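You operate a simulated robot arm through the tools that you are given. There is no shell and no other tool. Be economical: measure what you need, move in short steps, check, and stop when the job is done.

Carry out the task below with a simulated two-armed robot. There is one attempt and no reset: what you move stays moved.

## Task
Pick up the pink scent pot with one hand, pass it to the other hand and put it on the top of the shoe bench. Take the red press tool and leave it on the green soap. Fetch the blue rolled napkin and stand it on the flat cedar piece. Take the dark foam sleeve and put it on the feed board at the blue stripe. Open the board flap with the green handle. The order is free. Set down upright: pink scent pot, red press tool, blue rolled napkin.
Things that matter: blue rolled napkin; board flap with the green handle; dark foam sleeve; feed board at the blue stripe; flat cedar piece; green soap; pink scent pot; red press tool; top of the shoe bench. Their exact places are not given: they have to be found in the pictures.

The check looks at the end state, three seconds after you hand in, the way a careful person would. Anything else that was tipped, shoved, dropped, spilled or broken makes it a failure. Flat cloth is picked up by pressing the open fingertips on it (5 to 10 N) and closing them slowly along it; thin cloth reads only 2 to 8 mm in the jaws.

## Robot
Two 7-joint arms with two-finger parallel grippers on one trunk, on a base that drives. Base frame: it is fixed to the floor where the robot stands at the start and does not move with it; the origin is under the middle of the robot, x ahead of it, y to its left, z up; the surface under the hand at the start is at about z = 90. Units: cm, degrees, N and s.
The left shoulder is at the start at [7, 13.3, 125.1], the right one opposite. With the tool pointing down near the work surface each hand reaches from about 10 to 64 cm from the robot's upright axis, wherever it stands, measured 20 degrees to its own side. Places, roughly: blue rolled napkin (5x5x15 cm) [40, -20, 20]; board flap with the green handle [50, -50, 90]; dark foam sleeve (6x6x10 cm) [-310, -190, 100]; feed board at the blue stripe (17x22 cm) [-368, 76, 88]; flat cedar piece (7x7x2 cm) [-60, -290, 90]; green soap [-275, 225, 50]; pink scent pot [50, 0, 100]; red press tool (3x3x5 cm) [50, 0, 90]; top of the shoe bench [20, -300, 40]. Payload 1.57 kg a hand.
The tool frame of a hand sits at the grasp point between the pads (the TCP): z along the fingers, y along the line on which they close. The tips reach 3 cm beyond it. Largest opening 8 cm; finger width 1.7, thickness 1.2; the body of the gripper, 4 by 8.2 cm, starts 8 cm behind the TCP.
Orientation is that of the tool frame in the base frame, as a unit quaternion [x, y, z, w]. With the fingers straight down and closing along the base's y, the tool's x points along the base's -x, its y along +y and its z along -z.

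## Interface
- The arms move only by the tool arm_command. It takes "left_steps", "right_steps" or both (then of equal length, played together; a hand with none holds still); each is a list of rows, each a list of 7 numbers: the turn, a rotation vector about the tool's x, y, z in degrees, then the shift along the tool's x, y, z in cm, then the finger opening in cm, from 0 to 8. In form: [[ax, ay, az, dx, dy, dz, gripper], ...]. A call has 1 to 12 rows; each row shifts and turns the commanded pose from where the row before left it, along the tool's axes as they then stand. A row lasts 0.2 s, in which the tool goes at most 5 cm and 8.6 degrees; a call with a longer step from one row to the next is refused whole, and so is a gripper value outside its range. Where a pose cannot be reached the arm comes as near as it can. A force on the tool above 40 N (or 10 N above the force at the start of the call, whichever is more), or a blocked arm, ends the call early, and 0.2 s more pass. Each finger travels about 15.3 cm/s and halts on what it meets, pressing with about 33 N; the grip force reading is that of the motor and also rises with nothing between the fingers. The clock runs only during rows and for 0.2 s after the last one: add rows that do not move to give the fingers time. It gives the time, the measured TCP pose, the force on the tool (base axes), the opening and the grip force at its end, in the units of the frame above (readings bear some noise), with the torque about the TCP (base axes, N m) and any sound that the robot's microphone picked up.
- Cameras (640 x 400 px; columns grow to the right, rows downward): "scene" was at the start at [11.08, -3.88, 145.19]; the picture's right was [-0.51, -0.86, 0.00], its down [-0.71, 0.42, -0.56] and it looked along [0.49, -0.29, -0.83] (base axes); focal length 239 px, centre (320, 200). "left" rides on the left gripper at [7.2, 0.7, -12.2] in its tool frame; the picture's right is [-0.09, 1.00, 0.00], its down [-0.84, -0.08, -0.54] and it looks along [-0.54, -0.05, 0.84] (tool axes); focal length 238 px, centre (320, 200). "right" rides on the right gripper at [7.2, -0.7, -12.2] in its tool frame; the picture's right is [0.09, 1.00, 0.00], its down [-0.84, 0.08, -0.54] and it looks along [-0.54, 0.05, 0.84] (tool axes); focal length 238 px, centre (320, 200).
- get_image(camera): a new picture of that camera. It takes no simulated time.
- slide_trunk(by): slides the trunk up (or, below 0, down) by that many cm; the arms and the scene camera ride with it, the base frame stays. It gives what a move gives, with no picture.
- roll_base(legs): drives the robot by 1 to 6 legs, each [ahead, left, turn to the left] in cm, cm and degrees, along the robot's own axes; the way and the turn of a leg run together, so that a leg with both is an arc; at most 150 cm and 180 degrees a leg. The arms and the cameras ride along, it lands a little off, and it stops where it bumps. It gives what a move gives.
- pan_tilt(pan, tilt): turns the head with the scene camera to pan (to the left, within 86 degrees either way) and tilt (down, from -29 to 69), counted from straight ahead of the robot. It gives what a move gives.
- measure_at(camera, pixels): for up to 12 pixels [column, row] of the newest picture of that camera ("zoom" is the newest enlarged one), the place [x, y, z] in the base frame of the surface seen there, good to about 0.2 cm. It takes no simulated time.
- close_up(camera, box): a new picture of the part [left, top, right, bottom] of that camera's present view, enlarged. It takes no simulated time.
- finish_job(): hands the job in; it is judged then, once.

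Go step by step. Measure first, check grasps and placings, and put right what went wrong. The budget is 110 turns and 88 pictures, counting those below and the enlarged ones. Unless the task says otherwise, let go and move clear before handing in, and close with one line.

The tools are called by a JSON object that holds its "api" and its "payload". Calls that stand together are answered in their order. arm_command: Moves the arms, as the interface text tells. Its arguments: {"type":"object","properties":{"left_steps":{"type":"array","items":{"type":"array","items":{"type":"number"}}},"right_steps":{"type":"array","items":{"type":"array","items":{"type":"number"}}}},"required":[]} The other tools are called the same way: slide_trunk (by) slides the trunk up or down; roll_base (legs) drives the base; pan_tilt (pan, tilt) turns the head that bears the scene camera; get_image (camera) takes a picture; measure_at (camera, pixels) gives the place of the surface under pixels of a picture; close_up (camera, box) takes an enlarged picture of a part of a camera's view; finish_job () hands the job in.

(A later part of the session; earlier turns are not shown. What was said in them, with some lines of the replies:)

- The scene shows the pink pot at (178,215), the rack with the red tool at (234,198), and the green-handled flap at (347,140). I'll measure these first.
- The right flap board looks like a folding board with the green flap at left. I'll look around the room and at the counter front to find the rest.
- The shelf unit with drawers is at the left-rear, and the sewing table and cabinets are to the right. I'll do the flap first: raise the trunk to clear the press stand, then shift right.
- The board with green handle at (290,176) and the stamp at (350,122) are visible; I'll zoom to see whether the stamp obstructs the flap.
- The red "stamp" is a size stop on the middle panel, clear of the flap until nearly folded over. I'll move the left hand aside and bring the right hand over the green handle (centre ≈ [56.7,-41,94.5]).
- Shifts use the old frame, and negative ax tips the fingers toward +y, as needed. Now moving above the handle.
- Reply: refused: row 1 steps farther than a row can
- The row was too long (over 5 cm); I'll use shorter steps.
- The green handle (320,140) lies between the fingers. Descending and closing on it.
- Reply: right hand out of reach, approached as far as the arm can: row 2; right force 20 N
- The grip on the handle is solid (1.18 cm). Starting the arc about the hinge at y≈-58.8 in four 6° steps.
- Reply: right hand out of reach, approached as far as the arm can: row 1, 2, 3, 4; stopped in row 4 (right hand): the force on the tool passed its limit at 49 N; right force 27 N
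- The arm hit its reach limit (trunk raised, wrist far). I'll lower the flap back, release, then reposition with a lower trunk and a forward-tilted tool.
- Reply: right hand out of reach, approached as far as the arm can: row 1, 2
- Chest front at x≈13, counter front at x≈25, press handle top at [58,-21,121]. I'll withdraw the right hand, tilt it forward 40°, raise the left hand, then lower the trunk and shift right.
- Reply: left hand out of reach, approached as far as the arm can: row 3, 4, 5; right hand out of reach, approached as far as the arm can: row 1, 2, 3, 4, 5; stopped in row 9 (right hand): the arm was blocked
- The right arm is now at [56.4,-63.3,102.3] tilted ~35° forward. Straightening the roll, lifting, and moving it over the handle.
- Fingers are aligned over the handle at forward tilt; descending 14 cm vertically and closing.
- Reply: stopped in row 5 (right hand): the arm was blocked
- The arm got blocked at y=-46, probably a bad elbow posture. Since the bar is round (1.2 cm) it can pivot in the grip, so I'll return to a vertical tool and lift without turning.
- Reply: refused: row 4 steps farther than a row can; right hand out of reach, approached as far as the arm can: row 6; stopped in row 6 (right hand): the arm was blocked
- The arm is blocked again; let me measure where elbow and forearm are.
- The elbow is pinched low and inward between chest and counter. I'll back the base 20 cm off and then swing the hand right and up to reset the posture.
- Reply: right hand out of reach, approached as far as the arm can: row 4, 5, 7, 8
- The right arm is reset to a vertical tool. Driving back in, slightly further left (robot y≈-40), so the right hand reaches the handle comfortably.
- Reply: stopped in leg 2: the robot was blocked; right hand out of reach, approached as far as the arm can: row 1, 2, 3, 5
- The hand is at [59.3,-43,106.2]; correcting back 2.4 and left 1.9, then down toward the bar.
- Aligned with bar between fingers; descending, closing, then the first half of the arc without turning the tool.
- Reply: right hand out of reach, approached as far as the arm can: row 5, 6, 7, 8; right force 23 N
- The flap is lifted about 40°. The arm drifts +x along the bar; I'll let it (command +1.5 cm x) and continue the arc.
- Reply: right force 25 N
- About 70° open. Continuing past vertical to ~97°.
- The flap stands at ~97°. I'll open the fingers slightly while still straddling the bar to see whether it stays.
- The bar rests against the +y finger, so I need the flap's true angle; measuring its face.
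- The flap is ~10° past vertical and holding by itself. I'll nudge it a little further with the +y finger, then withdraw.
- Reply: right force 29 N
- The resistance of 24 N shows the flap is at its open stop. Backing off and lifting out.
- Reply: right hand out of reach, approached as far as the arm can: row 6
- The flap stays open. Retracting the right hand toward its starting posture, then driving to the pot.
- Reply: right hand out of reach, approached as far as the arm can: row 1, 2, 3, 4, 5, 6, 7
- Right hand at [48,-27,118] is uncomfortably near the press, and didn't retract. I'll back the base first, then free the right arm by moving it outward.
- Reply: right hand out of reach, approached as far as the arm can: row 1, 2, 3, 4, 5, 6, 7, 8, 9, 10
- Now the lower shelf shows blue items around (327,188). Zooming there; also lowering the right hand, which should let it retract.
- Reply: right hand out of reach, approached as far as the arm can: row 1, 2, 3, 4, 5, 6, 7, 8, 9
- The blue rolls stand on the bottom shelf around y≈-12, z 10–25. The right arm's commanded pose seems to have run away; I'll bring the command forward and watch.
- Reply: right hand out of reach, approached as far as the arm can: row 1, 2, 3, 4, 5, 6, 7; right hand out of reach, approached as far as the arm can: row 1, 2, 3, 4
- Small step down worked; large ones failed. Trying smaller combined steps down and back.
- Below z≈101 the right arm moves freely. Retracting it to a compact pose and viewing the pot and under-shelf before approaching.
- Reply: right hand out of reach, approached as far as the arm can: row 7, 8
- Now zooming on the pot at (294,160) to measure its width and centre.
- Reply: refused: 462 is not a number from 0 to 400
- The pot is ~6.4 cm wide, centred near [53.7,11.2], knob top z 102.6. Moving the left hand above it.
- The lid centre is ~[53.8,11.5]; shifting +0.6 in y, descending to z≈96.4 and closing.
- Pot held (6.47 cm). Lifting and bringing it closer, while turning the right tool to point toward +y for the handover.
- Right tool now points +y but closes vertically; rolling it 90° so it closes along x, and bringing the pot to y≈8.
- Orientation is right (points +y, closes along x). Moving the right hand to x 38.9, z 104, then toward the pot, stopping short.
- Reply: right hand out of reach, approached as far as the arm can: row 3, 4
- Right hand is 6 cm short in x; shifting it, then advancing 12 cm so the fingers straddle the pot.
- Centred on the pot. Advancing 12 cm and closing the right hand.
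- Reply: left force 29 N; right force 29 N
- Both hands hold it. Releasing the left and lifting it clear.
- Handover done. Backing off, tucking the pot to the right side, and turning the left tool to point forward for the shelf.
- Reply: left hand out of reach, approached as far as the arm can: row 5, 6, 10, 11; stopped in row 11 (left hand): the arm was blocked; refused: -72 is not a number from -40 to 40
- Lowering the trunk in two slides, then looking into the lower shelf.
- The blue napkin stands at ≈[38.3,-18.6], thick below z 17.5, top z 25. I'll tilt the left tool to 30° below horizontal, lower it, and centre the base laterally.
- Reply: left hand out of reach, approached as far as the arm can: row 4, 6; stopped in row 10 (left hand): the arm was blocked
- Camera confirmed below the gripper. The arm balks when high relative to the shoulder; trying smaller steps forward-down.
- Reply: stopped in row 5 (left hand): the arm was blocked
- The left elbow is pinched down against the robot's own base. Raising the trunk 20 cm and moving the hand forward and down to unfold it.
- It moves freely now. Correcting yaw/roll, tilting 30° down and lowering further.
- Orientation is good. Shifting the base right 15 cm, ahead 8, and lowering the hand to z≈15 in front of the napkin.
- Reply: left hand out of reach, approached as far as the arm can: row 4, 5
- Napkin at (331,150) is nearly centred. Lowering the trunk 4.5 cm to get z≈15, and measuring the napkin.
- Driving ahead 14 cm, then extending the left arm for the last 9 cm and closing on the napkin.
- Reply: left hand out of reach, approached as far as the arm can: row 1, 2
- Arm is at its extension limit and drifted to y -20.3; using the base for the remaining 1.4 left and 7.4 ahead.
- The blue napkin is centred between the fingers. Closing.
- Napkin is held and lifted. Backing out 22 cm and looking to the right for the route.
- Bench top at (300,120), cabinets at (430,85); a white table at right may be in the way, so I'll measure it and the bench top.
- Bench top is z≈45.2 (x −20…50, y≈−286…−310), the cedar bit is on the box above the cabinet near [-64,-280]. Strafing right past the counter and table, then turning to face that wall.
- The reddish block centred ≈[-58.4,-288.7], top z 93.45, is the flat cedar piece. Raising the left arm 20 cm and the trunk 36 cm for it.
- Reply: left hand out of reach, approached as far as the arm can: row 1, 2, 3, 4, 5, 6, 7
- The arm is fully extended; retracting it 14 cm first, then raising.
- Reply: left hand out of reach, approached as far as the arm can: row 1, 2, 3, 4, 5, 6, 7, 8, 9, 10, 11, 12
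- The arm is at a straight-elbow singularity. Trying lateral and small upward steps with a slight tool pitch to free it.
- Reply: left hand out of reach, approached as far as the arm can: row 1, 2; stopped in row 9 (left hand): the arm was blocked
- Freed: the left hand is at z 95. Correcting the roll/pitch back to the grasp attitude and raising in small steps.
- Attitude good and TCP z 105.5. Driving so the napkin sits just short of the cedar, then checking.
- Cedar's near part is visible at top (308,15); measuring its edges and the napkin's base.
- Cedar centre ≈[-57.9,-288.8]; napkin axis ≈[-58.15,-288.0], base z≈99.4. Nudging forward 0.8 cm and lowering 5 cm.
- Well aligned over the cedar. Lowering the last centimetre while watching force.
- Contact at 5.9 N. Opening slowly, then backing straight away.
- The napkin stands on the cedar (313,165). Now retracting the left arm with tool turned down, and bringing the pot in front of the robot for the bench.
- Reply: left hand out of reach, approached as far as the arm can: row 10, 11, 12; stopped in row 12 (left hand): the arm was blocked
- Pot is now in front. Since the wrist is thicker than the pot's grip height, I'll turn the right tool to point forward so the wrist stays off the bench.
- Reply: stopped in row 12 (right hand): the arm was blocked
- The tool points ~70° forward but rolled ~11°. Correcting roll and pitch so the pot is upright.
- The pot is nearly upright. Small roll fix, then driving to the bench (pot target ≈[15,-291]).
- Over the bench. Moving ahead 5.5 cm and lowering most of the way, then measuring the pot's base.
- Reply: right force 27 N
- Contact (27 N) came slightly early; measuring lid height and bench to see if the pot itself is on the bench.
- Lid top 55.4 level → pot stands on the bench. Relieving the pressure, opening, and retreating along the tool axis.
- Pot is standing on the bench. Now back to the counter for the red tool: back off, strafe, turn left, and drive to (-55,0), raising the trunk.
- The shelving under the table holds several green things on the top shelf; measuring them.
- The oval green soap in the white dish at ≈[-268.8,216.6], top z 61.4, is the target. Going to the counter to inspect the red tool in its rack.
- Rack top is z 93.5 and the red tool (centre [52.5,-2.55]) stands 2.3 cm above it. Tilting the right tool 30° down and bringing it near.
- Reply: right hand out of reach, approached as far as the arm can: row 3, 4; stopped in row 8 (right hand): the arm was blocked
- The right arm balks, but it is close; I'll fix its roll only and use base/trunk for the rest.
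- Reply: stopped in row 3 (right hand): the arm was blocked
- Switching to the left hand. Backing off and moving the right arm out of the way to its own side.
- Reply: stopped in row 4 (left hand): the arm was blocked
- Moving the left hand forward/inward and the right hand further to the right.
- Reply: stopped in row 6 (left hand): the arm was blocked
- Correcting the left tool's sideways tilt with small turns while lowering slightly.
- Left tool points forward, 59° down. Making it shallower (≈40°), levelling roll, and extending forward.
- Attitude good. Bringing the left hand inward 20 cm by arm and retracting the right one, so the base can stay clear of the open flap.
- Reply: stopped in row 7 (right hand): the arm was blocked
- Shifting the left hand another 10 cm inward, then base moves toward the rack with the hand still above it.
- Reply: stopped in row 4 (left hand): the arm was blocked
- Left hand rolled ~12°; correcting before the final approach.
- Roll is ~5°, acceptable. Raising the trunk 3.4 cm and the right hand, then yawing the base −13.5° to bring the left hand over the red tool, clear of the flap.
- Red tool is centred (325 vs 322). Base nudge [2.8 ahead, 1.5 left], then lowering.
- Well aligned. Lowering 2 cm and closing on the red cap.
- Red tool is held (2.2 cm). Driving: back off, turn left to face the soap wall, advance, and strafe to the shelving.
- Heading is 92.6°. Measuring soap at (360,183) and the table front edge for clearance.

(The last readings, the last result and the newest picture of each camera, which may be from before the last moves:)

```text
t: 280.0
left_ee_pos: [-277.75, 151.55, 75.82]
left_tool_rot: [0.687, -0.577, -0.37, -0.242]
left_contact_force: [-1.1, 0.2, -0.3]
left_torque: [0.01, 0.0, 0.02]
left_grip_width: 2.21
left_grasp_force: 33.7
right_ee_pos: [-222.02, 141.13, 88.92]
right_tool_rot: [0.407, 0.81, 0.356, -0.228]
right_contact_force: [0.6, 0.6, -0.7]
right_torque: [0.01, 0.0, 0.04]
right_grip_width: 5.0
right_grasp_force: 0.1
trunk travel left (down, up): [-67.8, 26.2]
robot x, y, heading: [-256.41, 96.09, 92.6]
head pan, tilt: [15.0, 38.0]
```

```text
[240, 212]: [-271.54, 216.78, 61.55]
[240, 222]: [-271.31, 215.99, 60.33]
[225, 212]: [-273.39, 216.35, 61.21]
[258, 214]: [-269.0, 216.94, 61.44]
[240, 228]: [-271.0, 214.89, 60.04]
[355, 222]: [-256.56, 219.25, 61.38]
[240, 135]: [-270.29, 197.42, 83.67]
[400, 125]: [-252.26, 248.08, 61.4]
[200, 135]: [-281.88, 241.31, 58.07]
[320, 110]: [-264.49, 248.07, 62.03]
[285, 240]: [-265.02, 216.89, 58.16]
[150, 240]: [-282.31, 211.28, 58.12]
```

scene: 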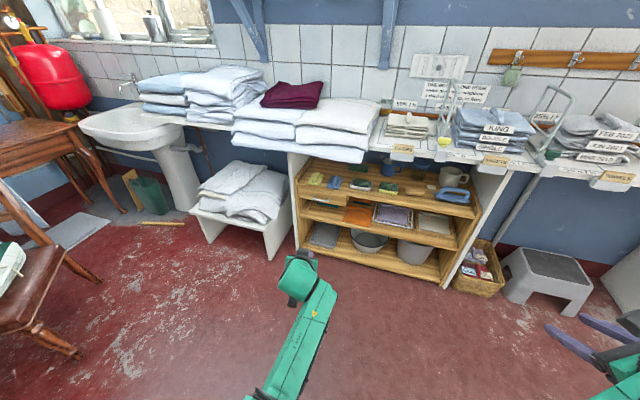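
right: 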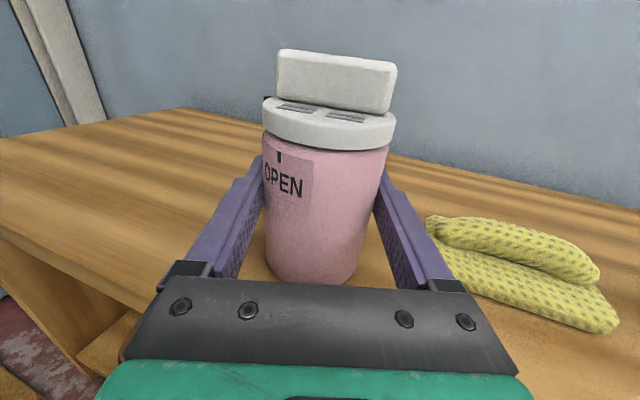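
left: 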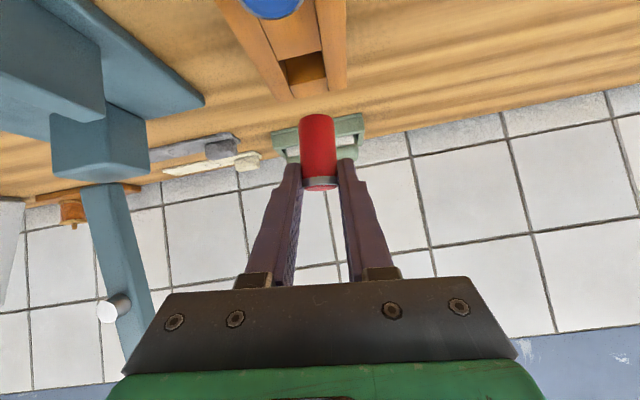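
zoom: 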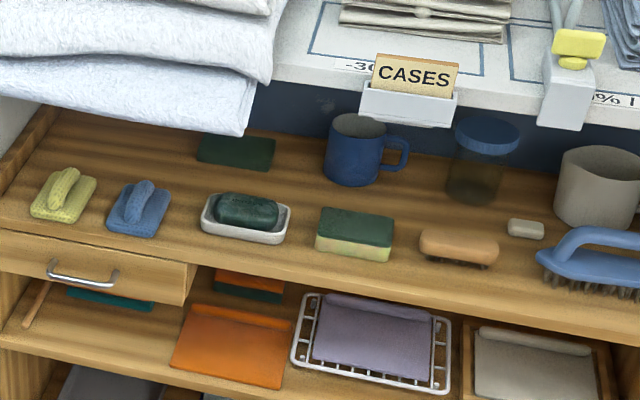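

Linen overhangs at y 197, z≈83.7 above the soap, so I need a shallower tool. I'll reduce pitch by ~16° (the cylinder can pivot/settle upright), and turn the base −20° to keep the right hand back.

{"api": "arm_command", "payload": {"left_steps": [[0, -4, 0, 0, 0, 0, 1], [0, -4, 0, 0, 0, 0, 1], [0, -4, 0, 0, 0, 0, 1], [0, -4, 0, 0, 0, 0, 1], [0, 0, 0, 0, 0, 0, 1]]}}

{"api": "roll_base", "payload": {"legs": [[0, 0, -20.6]]}}

```text
t: 281.2
left_ee_pos: [-279.75, 151.43, 75.86]
left_tool_rot: [0.616, -0.546, -0.48, -0.304]
left_contact_force: [0.7, -0.1, -1.1]
left_torque: [-0.02, 0.04, 0.01]
left_grip_width: 2.18
left_grasp_force: 32.5
right_ee_pos: [-222.06, 141.15, 88.97]
right_tool_rot: [0.407, 0.81, 0.355, -0.229]
right_contact_force: [0.5, -0.4, 0.1]
right_torque: [0.0, 0.0, 0.02]
right_grip_width: 4.99
right_grasp_force: 0.1
trunk travel left (down, up): [-67.8, 26.2]
robot x, y, heading: [-256.55, 96.05, 92.7]
head pan, tilt: [15.0, 38.0]
```

```text
t: 282.7
left_ee_pos: [-258.18, 155.88, 75.68]
left_tool_rot: [-0.505, 0.651, 0.415, 0.386]
left_contact_force: [-0.6, 0.1, -0.9]
left_torque: [0.03, 0.01, 0.0]
left_grip_width: 2.21
left_grasp_force: 33.2
right_ee_pos: [-208.12, 125.65, 88.94]
right_tool_rot: [0.548, 0.722, 0.391, -0.16]
right_contact_force: [0.0, -0.2, 0.2]
right_torque: [-0.03, -0.03, 0.01]
right_grip_width: 4.97
right_grasp_force: 0.1
trunk travel left (down, up): [-67.8, 26.2]
robot x, y, heading: [-256.59, 96.24, 71.9]
head pan, tilt: [15.0, 38.0]
```

Pitch now 21° and aimed at 85°. Lowering 6.7 cm for entry clearance, then strafing 31 left and advancing 51.

{"api": "slide_trunk", "payload": {"by": -6.7}}

{"api": "roll_base", "payload": {"legs": [[0, 31, 0], [50, 0, 0]]}}

{"api": "get_image", "payload": {"camera": "left"}}

```text
t: 283.8
left_ee_pos: [-258.35, 156.09, 69.06]
left_tool_rot: [-0.504, 0.652, 0.416, 0.385]
left_contact_force: [0.3, 0.0, -0.7]
left_torque: [-0.04, 0.0, 0.03]
left_grip_width: 2.17
left_grasp_force: 32.7
right_ee_pos: [-208.09, 125.66, 82.32]
right_tool_rot: [0.548, 0.721, 0.392, -0.161]
right_contact_force: [-0.8, 0.1, 0.3]
right_torque: [0.0, -0.01, 0.0]
right_grip_width: 5.01
right_grasp_force: 0.0
trunk travel left (down, up): [-61.1, 32.9]
robot x, y, heading: [-256.66, 95.89, 71.6]
head pan, tilt: [15.0, 38.0]
```

```text
t: 288.5
left_ee_pos: [-271.48, 213.97, 68.96]
left_tool_rot: [-0.502, 0.654, 0.414, 0.386]
left_contact_force: [-0.7, -0.4, -0.2]
left_torque: [-0.03, -0.01, -0.01]
left_grip_width: 2.18
left_grasp_force: 33.0
right_ee_pos: [-221.38, 183.29, 82.29]
right_tool_rot: [0.551, 0.72, 0.391, -0.158]
right_contact_force: [0.1, 0.1, 0.3]
right_torque: [-0.01, 0.0, 0.0]
right_grip_width: 4.98
right_grasp_force: 0.1
trunk travel left (down, up): [-61.1, 32.9]
robot x, y, heading: [-269.85, 154.08, 71.4]
head pan, tilt: [15.0, 38.0]
```

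```text
4 pictures are left
```

left: 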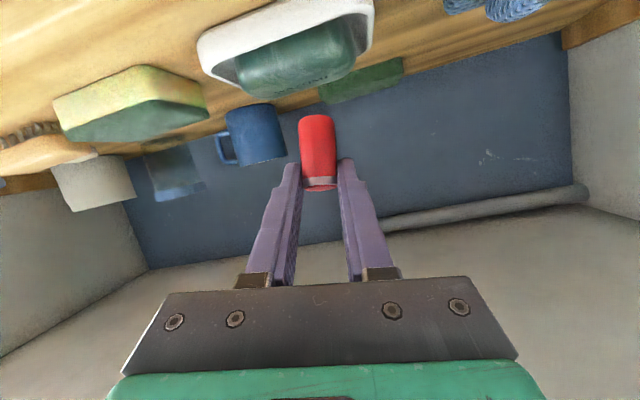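

Red bottom at (318,118), soap at (300,60). Measuring both for the final offset.

{"api": "measure_at", "payload": {"camera": "left", "pixels": [[300, 55], [245, 70], [345, 45], [300, 90], [290, 30], [318, 120], [318, 150], [320, 182], [335, 80], [265, 90]]}}

```text
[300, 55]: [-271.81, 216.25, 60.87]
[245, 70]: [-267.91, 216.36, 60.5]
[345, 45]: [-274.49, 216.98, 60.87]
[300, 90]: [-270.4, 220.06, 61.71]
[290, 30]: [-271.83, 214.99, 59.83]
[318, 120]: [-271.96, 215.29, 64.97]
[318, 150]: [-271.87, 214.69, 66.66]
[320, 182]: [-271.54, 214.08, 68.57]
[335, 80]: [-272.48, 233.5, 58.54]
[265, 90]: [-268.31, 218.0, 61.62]
```

Soap centre ≈[-271,218.3], top 61.7; red's axis is 3.2 cm short. Advancing 3.3 and lowering to contact.

{"api": "roll_base", "payload": {"legs": [[3.3, 0.2, 0]]}}

{"api": "slide_trunk", "payload": {"by": -2.7}}

{"api": "slide_trunk", "payload": {"by": -0.8}}

```text
t: 289.3
left_ee_pos: [-270.69, 217.12, 69.08]
left_tool_rot: [-0.502, 0.654, 0.414, 0.385]
left_contact_force: [0.5, -0.2, -1.2]
left_torque: [-0.01, 0.01, -0.01]
left_grip_width: 2.19
left_grasp_force: 33.0
right_ee_pos: [-220.72, 186.51, 82.3]
right_tool_rot: [0.551, 0.719, 0.392, -0.158]
right_contact_force: [0.0, -0.2, -0.4]
right_torque: [0.01, 0.0, -0.01]
right_grip_width: 4.97
right_grasp_force: 0.0
trunk travel left (down, up): [-61.1, 32.9]
robot x, y, heading: [-269.45, 157.4, 71.3]
head pan, tilt: [15.0, 38.0]
```

```text
t: 290.1
left_ee_pos: [-270.77, 217.1, 66.44]
left_tool_rot: [-0.502, 0.654, 0.415, 0.386]
left_contact_force: [0.9, -0.6, -1.1]
left_torque: [-0.03, 0.0, -0.01]
left_grip_width: 2.16
left_grasp_force: 33.2
right_ee_pos: [-220.66, 186.46, 79.76]
right_tool_rot: [0.55, 0.72, 0.392, -0.159]
right_contact_force: [1.0, -0.6, 0.1]
right_torque: [0.02, 0.02, 0.01]
right_grip_width: 5.02
right_grasp_force: 0.1
trunk travel left (down, up): [-58.4, 35.6]
robot x, y, heading: [-269.08, 157.27, 71.4]
head pan, tilt: [15.0, 38.0]
```

```text
t: 290.6
left_ee_pos: [-270.64, 217.2, 66.18]
left_tool_rot: [-0.499, 0.651, 0.418, 0.389]
left_contact_force: [-2.7, 3.2, 21.3]
left_torque: [0.47, 0.03, 0.01]
left_grip_width: 2.18
left_grasp_force: 33.4
right_ee_pos: [-220.57, 186.29, 78.94]
right_tool_rot: [0.55, 0.72, 0.393, -0.159]
right_contact_force: [-0.2, -0.3, 0.4]
right_torque: [-0.01, -0.03, 0.0]
right_grip_width: 5.02
right_grasp_force: 0.0
trunk travel left (down, up): [-57.6, 36.4]
robot x, y, heading: [-268.98, 156.88, 71.5]
head pan, tilt: [15.0, 38.0]
```

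Contact at 21 N. Relieving slightly, then easing the grip in tiny steps so the tool can settle upright.

{"api": "slide_trunk", "payload": {"by": 0.3}}

{"api": "arm_command", "payload": {"left_steps": [[0, 0, 0, 0, 0, 0, 2.25], [0, 0, 0, 0, 0, 0, 2.35], [0, 0, 0, 0, 0, 0, 2.45], [0, 0, 0, 0, 0, 0, 2.6], [0, 0, 0, 0, 0, 0, 2.6], [0, 0, 0, 0, 0, 0, 2.8]]}}

{"api": "get_image", "payload": {"camera": "left"}}

```text
t: 291.1
left_ee_pos: [-270.65, 217.06, 66.11]
left_tool_rot: [-0.501, 0.652, 0.417, 0.387]
left_contact_force: [-0.7, 3.7, 17.7]
left_torque: [0.48, -0.04, 0.02]
left_grip_width: 2.16
left_grasp_force: 33.1
right_ee_pos: [-220.54, 186.23, 79.24]
right_tool_rot: [0.551, 0.719, 0.393, -0.159]
right_contact_force: [0.7, 0.0, -0.6]
right_torque: [0.0, -0.03, -0.01]
right_grip_width: 4.98
right_grasp_force: 0.0
trunk travel left (down, up): [-57.9, 36.1]
robot x, y, heading: [-269.35, 156.95, 71.1]
head pan, tilt: [15.0, 38.0]
```

```text
t: 292.5
left_ee_pos: [-270.64, 217.15, 65.8]
left_tool_rot: [-0.502, 0.654, 0.415, 0.386]
left_contact_force: [-0.5, -0.2, 0.0]
left_torque: [-0.01, 0.05, 0.02]
left_grip_width: 2.81
left_grasp_force: 0.1
right_ee_pos: [-220.68, 186.41, 79.09]
right_tool_rot: [0.551, 0.72, 0.392, -0.159]
right_contact_force: [0.4, -1.3, 0.0]
right_torque: [0.01, 0.0, 0.01]
right_grip_width: 5.03
right_grasp_force: 0.0
trunk travel left (down, up): [-57.9, 36.1]
robot x, y, heading: [-269.16, 157.12, 71.2]
head pan, tilt: [15.0, 38.0]
```

```text
3 pictures are left
```

left: 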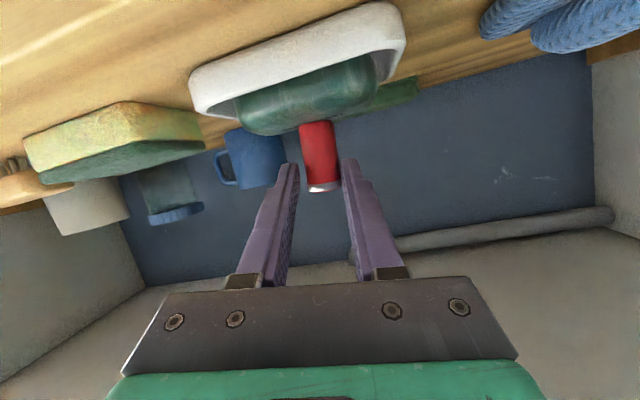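

The red tool stands on the soap inside the open fingers; checking its lean.

{"api": "measure_at", "payload": {"camera": "left", "pixels": [[316, 130], [318, 155], [320, 178], [305, 150], [333, 150], [310, 105], [280, 110]]}}

{"api": "arm_command", "payload": {"left_steps": [[0, 0, 0, 0, 0, 0, 3.4], [0, 0, 0, 0, 0, 0, 4], [0, 0, 0, 0, 0, 0, 4.6], [0, 0, 0, 0, 0, 0, 4.6]]}}

```text
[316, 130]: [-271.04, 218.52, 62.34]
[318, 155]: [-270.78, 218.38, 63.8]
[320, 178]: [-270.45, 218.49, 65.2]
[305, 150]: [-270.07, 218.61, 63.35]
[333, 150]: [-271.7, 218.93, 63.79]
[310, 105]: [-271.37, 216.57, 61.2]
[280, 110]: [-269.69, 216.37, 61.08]
```

```text
t: 293.5
left_ee_pos: [-270.67, 217.12, 65.9]
left_tool_rot: [-0.502, 0.654, 0.415, 0.385]
left_contact_force: [0.4, 0.4, 0.2]
left_torque: [0.0, -0.01, -0.01]
left_grip_width: 4.6
left_grasp_force: 0.2
right_ee_pos: [-220.68, 186.49, 79.13]
right_tool_rot: [0.55, 0.72, 0.391, -0.159]
right_contact_force: [0.6, 0.5, -0.2]
right_torque: [-0.03, -0.01, 0.01]
right_grip_width: 5.0
right_grasp_force: 0.0
trunk travel left (down, up): [-57.9, 36.1]
robot x, y, heading: [-269.53, 157.05, 71.3]
head pan, tilt: [15.0, 38.0]
```

The red tool is upright on the soap (face y constant). Retreating along the tool axis, then raising and turning to face the sleeve's side of the room.

{"api": "roll_base", "payload": {"legs": [[-19.4, -4.7, 0], [-30, -40, 0], [0, 0, -171]]}}

{"api": "slide_trunk", "payload": {"by": 36}}

{"api": "pan_tilt", "payload": {"pan": -12, "tilt": 22}}

{"api": "get_image", "payload": {"camera": "scene"}}

```text
t: 304.6
left_ee_pos: [-230.97, 37.6, 65.86]
left_tool_rot: [0.607, 0.557, -0.348, 0.447]
left_contact_force: [-0.8, -0.1, 0.4]
left_torque: [0.01, 0.0, -0.02]
left_grip_width: 4.6
left_grasp_force: 0.1
right_ee_pos: [-285.78, 59.11, 79.22]
right_tool_rot: [0.765, -0.485, 0.193, 0.377]
right_contact_force: [0.0, 0.1, -0.2]
right_torque: [0.04, 0.0, 0.02]
right_grip_width: 4.99
right_grasp_force: 0.0
trunk travel left (down, up): [-57.9, 36.1]
robot x, y, heading: [-243.07, 96.55, -98.5]
head pan, tilt: [15.0, 38.0]
```

```text
t: 308.1
left_ee_pos: [-231.04, 37.82, 101.86]
left_tool_rot: [0.607, 0.558, -0.348, 0.448]
left_contact_force: [-0.1, -0.2, 0.6]
left_torque: [0.01, 0.01, -0.02]
left_grip_width: 4.61
left_grasp_force: 0.2
right_ee_pos: [-285.73, 59.15, 115.07]
right_tool_rot: [0.766, -0.485, 0.193, 0.376]
right_contact_force: [-1.1, -0.7, -0.9]
right_torque: [0.04, 0.01, 0.01]
right_grip_width: 5.0
right_grasp_force: 0.1
trunk travel left (down, up): [-93.9, 0.1]
robot x, y, heading: [-242.98, 96.55, -98.2]
head pan, tilt: [15.0, 38.0]
```

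```text
t: 309.0
left_ee_pos: [-231.0, 37.78, 101.83]
left_tool_rot: [0.607, 0.558, -0.347, 0.447]
left_contact_force: [-0.3, -0.1, -0.2]
left_torque: [0.02, 0.03, -0.01]
left_grip_width: 4.58
left_grasp_force: 0.1
right_ee_pos: [-285.74, 59.03, 115.17]
right_tool_rot: [0.765, -0.485, 0.193, 0.377]
right_contact_force: [0.2, -0.6, -0.3]
right_torque: [0.03, 0.02, 0.0]
right_grip_width: 4.99
right_grasp_force: 0.1
trunk travel left (down, up): [-93.9, 0.1]
robot x, y, heading: [-243.37, 96.65, -98.7]
head pan, tilt: [-12.0, 22.0]
```

```text
2 pictures are left
5 turns are left
```

scene: 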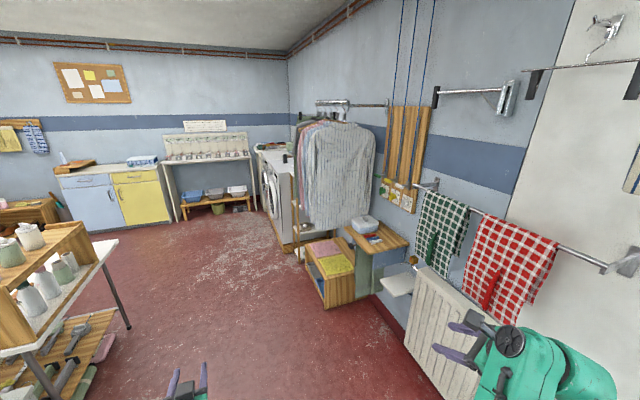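

Five turns remain. A dark object sits on the machine top near (287,157); I'll zoom there and use the last picture on the feed board side.

{"api": "close_up", "payload": {"camera": "scene", "box": [245, 130, 325, 180]}}

{"api": "measure_at", "payload": {"camera": "scene", "pixels": [[287, 157], [287, 152], [286, 162], [284, 157], [290, 157], [270, 148], [275, 155], [295, 165], [280, 175], [265, 200], [300, 250]]}}

{"api": "pan_tilt", "payload": {"pan": -72, "tilt": 30}}

{"api": "get_image", "payload": {"camera": "scene"}}

```text
8.00 times, centred on (285, 155) of scene
```

zoom: 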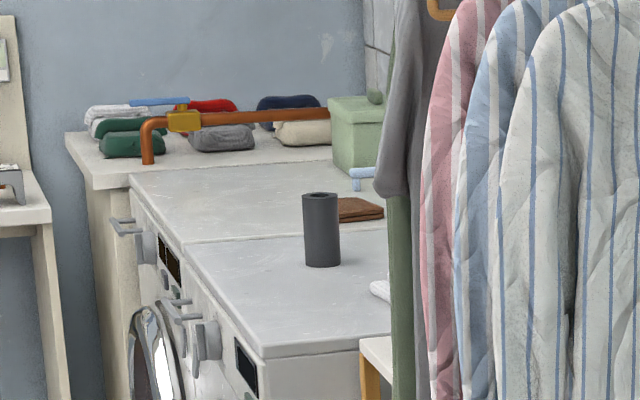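

```text
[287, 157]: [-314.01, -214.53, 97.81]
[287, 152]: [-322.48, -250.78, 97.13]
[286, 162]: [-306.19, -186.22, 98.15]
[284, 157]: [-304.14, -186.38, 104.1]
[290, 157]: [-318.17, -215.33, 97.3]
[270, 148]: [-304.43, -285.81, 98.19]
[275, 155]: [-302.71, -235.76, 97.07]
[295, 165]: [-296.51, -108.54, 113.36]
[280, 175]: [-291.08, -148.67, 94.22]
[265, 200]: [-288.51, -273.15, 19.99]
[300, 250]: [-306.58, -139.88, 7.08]
```

```text
t: 310.3
left_ee_pos: [-231.07, 37.59, 101.92]
left_tool_rot: [0.607, 0.557, -0.347, 0.447]
left_contact_force: [0.9, -0.3, 0.7]
left_torque: [-0.01, -0.01, -0.01]
left_grip_width: 4.6
left_grasp_force: 0.1
right_ee_pos: [-285.77, 59.1, 115.13]
right_tool_rot: [0.766, -0.485, 0.193, 0.376]
right_contact_force: [-0.2, -0.6, 0.1]
right_torque: [-0.02, 0.03, 0.01]
right_grip_width: 5.0
right_grasp_force: 0.1
trunk travel left (down, up): [-93.9, 0.1]
robot x, y, heading: [-243.0, 96.31, -98.4]
head pan, tilt: [-72.0, 30.0]
```

```text
0 pictures are left
4 turns are left
```

scene: 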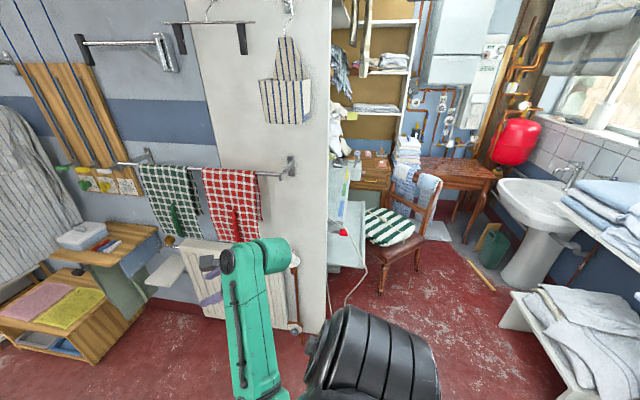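

The sleeve stands at ≈[-305,-189], top ≈107, approachable only from the east side. Measuring it and the board, and driving to an eastern pre-grasp spot.

{"api": "measure_at", "payload": {"camera": "zoom", "pixels": [[307, 230], [321, 230], [336, 230], [321, 200], [321, 262], [321, 272], [300, 265], [260, 345], [190, 250], [320, 193]]}}

{"api": "measure_at", "payload": {"camera": "scene", "pixels": [[345, 170], [350, 180], [345, 200], [350, 212], [340, 235], [360, 225], [342, 232], [355, 160], [335, 190], [358, 245], [352, 195], [340, 215]]}}

{"api": "arm_command", "payload": {"left_steps": [[0, 0, 0, -1.87, 0, -0.71, 8], [0, 0, 0, 0, 0, 0, 8]]}}

{"api": "roll_base", "payload": {"legs": [[0, 0, 8.4], [140, 0, 0], [138, 28, 0], [0, 0, -103]]}}

```text
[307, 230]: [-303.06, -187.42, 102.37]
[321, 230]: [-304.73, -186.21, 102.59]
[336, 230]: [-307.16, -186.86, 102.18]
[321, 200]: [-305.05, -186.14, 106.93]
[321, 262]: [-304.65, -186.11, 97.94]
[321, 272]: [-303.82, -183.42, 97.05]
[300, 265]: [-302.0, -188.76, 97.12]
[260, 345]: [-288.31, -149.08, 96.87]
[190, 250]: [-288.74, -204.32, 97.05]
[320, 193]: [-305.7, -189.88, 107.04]
```

```text
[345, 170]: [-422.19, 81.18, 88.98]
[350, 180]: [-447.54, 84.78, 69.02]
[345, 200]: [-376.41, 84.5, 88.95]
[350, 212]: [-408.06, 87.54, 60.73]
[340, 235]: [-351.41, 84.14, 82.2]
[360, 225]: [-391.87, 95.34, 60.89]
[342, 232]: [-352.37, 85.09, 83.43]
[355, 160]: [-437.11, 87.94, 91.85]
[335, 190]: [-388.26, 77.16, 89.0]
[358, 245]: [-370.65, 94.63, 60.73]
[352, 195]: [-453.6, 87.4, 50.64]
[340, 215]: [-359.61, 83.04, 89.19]
```

```text
t: 310.9
left_ee_pos: [-231.23, 37.53, 104.05]
left_tool_rot: [0.606, 0.557, -0.347, 0.449]
left_contact_force: [0.0, -0.2, 0.0]
left_torque: [-0.02, 0.0, 0.03]
left_grip_width: 7.98
left_grasp_force: 0.0
right_ee_pos: [-285.66, 58.99, 115.16]
right_tool_rot: [0.766, -0.485, 0.193, 0.376]
right_contact_force: [-0.5, -0.5, -0.2]
right_torque: [-0.03, 0.0, -0.02]
right_grip_width: 4.98
right_grasp_force: 0.0
trunk travel left (down, up): [-93.9, 0.1]
robot x, y, heading: [-243.33, 96.28, -98.4]
head pan, tilt: [-72.0, 30.0]
```

```text
t: 329.6
left_ee_pos: [-275.66, -191.65, 103.85]
left_tool_rot: [0.821, -0.069, -0.565, 0.048]
left_contact_force: [-0.7, 0.7, 0.3]
left_torque: [0.03, -0.05, -0.02]
left_grip_width: 8.0
left_grasp_force: 0.0
right_ee_pos: [-249.73, -139.24, 115.03]
right_tool_rot: [-0.161, 0.892, 0.147, -0.396]
right_contact_force: [-0.5, 0.6, -1.0]
right_torque: [0.02, -0.01, 0.0]
right_grip_width: 5.0
right_grasp_force: 0.1
trunk travel left (down, up): [-93.9, 0.1]
robot x, y, heading: [-215.99, -185.31, 166.9]
head pan, tilt: [-72.0, 30.0]
3 turns are left
```

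I'm placed well: TCP [-275.7,-191.7], pointing −x; sleeve centre ≈[-305.4,-189]. Grasping it, lifting, retreating, and carrying it round to the north-east of the feed board (top z 89).

{"api": "roll_base", "payload": {"legs": [[0.6, -2.6, 0], [28.9, 6.7, 0]]}}

{"api": "arm_command", "payload": {"left_steps": [[0, 0, 0, 0, 0, 0, 7], [0, 0, 0, 0, 0, 0, 6], [0, 0, 0, 0, 0, 0, 4.5], [0, 0, 0, 0, 0, 0, 4], [0, 0, 0, 0, 0, 0, 4], [0, 0, 0, -1.87, 0, -0.71, 4], [0, 0, 0, -1.87, 0, -0.71, 4], [0, 0, 0, 0, 0, 0, 4]]}}

{"api": "roll_base", "payload": {"legs": [[-28.9, -6.7, 0], [0, 0, -76.9], [0, 30, 0], [121, 0, 0], [121, 0, 0], [55, 0, 0]]}}

{"api": "roll_base", "payload": {"legs": [[0, 0, 106.9], [45, -25.5, 0]]}}

{"api": "arm_command", "payload": {"right_steps": [[0, 0, 0, 1.3, 0.78, -1.29, 5], [0, 0, 0, 1.3, 0.78, -1.29, 5]]}}

```text
t: 332.1
left_ee_pos: [-305.04, -189.04, 103.97]
left_tool_rot: [0.82, -0.069, -0.566, 0.048]
left_contact_force: [0.4, 0.1, 0.5]
left_torque: [0.04, -0.01, 0.01]
left_grip_width: 8.02
left_grasp_force: 0.0
right_ee_pos: [-279.19, -136.68, 115.23]
right_tool_rot: [-0.161, 0.892, 0.147, -0.397]
right_contact_force: [-0.6, -0.2, -0.3]
right_torque: [-0.02, 0.01, 0.01]
right_grip_width: 5.0
right_grasp_force: 0.0
trunk travel left (down, up): [-93.9, 0.1]
robot x, y, heading: [-245.23, -182.13, 166.7]
head pan, tilt: [-72.0, 30.0]
```

```text
t: 333.9
left_ee_pos: [-305.28, -188.96, 108.01]
left_tool_rot: [0.82, -0.074, -0.566, 0.055]
left_contact_force: [-0.3, 0.0, -0.4]
left_torque: [-0.02, 0.01, -0.02]
left_grip_width: 5.73
left_grasp_force: 32.8
right_ee_pos: [-279.39, -136.56, 115.11]
right_tool_rot: [-0.162, 0.892, 0.146, -0.397]
right_contact_force: [0.4, 0.1, -0.8]
right_torque: [0.0, -0.01, 0.01]
right_grip_width: 4.99
right_grasp_force: 0.1
trunk travel left (down, up): [-93.9, 0.1]
robot x, y, heading: [-245.63, -182.16, 166.9]
head pan, tilt: [-72.0, 30.0]
```

```text
t: 354.9
left_ee_pos: [-271.23, 166.25, 108.04]
left_tool_rot: [0.602, -0.561, -0.481, -0.303]
left_contact_force: [-0.2, 1.4, -0.6]
left_torque: [0.0, -0.05, 0.01]
left_grip_width: 5.26
left_grasp_force: 32.8
right_ee_pos: [-213.98, 154.31, 115.18]
right_tool_rot: [0.418, 0.804, 0.359, -0.224]
right_contact_force: [-0.4, 0.6, -0.5]
right_torque: [0.01, 0.05, 0.02]
right_grip_width: 5.01
right_grasp_force: 0.0
trunk travel left (down, up): [-93.9, 0.1]
robot x, y, heading: [-249.55, 109.94, 91.1]
head pan, tilt: [-72.0, 30.0]
```

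```text
t: 362.4
left_ee_pos: [-347.57, 82.91, 107.97]
left_tool_rot: [0.808, 0.152, -0.53, 0.207]
left_contact_force: [-0.2, 0.1, -0.5]
left_torque: [0.01, -0.02, -0.04]
left_grip_width: 5.23
left_grasp_force: 33.0
right_ee_pos: [-352.97, 141.09, 115.16]
right_tool_rot: [-0.398, 0.814, 0.033, -0.422]
right_contact_force: [0.3, -0.6, 0.0]
right_torque: [0.0, 0.02, -0.03]
right_grip_width: 5.01
right_grasp_force: 0.1
trunk travel left (down, up): [-93.9, 0.1]
robot x, y, heading: [-300.25, 120.2, -161.5]
head pan, tilt: [-72.0, 30.0]
```

```text
t: 363.0
left_ee_pos: [-347.52, 82.79, 107.93]
left_tool_rot: [0.809, 0.151, -0.528, 0.208]
left_contact_force: [0.3, -0.3, -0.2]
left_torque: [0.04, -0.01, 0.02]
left_grip_width: 5.23
left_grasp_force: 32.8
right_ee_pos: [-352.97, 141.27, 119.33]
right_tool_rot: [-0.398, 0.814, 0.033, -0.422]
right_contact_force: [-1.4, 0.1, -0.5]
right_torque: [0.02, 0.02, 0.0]
right_grip_width: 5.0
right_grasp_force: 0.1
trunk travel left (down, up): [-93.9, 0.1]
robot x, y, heading: [-300.47, 119.93, -161.9]
head pan, tilt: [-72.0, 30.0]
2 turns are left
```

The sleeve is held (5.2 cm) at [-347.5,82.8,108]. Moving in to ≈[-366.5,79], lowering to the board (z 89), releasing and retreating along the tool axis.

{"api": "roll_base", "payload": {"legs": [[19.2, -2.3, 0]]}}

{"api": "slide_trunk", "payload": {"by": -11.6}}

{"api": "slide_trunk", "payload": {"by": -0.5}}

{"api": "arm_command", "payload": {"left_steps": [[0, 0, 0, 0, 0, 0, 5.6], [0, 0, 0, 0, 0, 0, 6.2], [0, 0, 0, 0, 0, 0, 7], [0, 0, 0, 0, 0, 0, 8], [0, 0, 0, 0, 0, 0, 8], [0, 0, 0, 0, 0, 0, 8]]}}

{"api": "roll_base", "payload": {"legs": [[-24.3, -5.7, 0]]}}

```text
t: 364.5
left_ee_pos: [-366.19, 79.45, 108.18]
left_tool_rot: [0.808, 0.151, -0.53, 0.208]
left_contact_force: [-0.3, 0.2, -0.2]
left_torque: [0.01, 0.02, -0.02]
left_grip_width: 5.25
left_grasp_force: 32.7
right_ee_pos: [-371.46, 137.78, 119.4]
right_tool_rot: [-0.397, 0.814, 0.034, -0.423]
right_contact_force: [-0.1, 0.3, 0.8]
right_torque: [-0.02, 0.0, 0.01]
right_grip_width: 4.97
right_grasp_force: 0.1
trunk travel left (down, up): [-93.9, 0.1]
robot x, y, heading: [-318.91, 116.61, -161.8]
head pan, tilt: [-72.0, 30.0]
```

```text
t: 366.0
left_ee_pos: [-366.56, 79.29, 96.34]
left_tool_rot: [0.809, 0.15, -0.529, 0.208]
left_contact_force: [0.0, 1.2, 2.1]
left_torque: [0.06, -0.02, -0.02]
left_grip_width: 5.22
left_grasp_force: 33.3
right_ee_pos: [-371.73, 137.67, 107.7]
right_tool_rot: [-0.398, 0.814, 0.033, -0.421]
right_contact_force: [-0.2, 0.0, 0.3]
right_torque: [0.01, -0.03, -0.01]
right_grip_width: 5.0
right_grasp_force: 0.0
trunk travel left (down, up): [-82.3, 11.7]
robot x, y, heading: [-318.86, 116.15, -161.7]
head pan, tilt: [-72.0, 30.0]
```

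```text
t: 366.5
left_ee_pos: [-366.34, 79.33, 96.4]
left_tool_rot: [0.807, 0.149, -0.533, 0.208]
left_contact_force: [-1.5, -2.7, 19.5]
left_torque: [0.04, 0.4, 0.01]
left_grip_width: 5.23
left_grasp_force: 33.6
right_ee_pos: [-371.42, 137.78, 107.26]
right_tool_rot: [-0.397, 0.814, 0.034, -0.422]
right_contact_force: [1.0, -0.1, -0.1]
right_torque: [0.03, -0.01, -0.01]
right_grip_width: 5.0
right_grasp_force: 0.1
trunk travel left (down, up): [-81.8, 12.2]
robot x, y, heading: [-319.31, 116.52, -161.5]
head pan, tilt: [-72.0, 30.0]
```

```text
t: 367.9
left_ee_pos: [-366.5, 79.24, 95.81]
left_tool_rot: [0.809, 0.15, -0.529, 0.207]
left_contact_force: [0.2, -0.1, 0.2]
left_torque: [0.04, -0.01, 0.02]
left_grip_width: 8.01
left_grasp_force: 0.1
right_ee_pos: [-371.78, 137.66, 107.18]
right_tool_rot: [-0.397, 0.814, 0.033, -0.422]
right_contact_force: [-0.9, 0.5, 0.3]
right_torque: [-0.01, 0.01, 0.03]
right_grip_width: 5.0
right_grasp_force: 0.0
trunk travel left (down, up): [-81.8, 12.2]
robot x, y, heading: [-319.02, 116.49, -161.8]
head pan, tilt: [-72.0, 30.0]
```

```text
t: 369.8
left_ee_pos: [-345.36, 92.56, 95.75]
left_tool_rot: [0.81, 0.148, -0.529, 0.206]
left_contact_force: [0.2, 0.1, 0.6]
left_torque: [0.01, 0.01, -0.01]
left_grip_width: 7.99
left_grasp_force: 0.0
right_ee_pos: [-350.27, 150.79, 107.23]
right_tool_rot: [-0.395, 0.816, 0.035, -0.42]
right_contact_force: [-0.7, -1.2, -0.2]
right_torque: [-0.02, 0.0, 0.03]
right_grip_width: 5.02
right_grasp_force: 0.1
trunk travel left (down, up): [-81.8, 12.2]
robot x, y, heading: [-297.54, 129.13, -162.3]
head pan, tilt: [-72.0, 30.0]
1 turns are left
```

The sleeve touched down at the expected height (19.5 N when pressed, no load once opened), and the hand backed out with no contact force. Both hands are clear, so I'm handing in.

{"api": "finish_job", "payload": {}}

```text
The job is handed in.
```

I handed the job in with all five parts carried out: pot on the bench, red tool on the soap, napkin on the cedar, flap open, and sleeve on the feed board. The sleeve's last placing was checked only by height and force readings. I had no pictures left and never saw the blue stripe, so its spot on the board comes from the rough place given.
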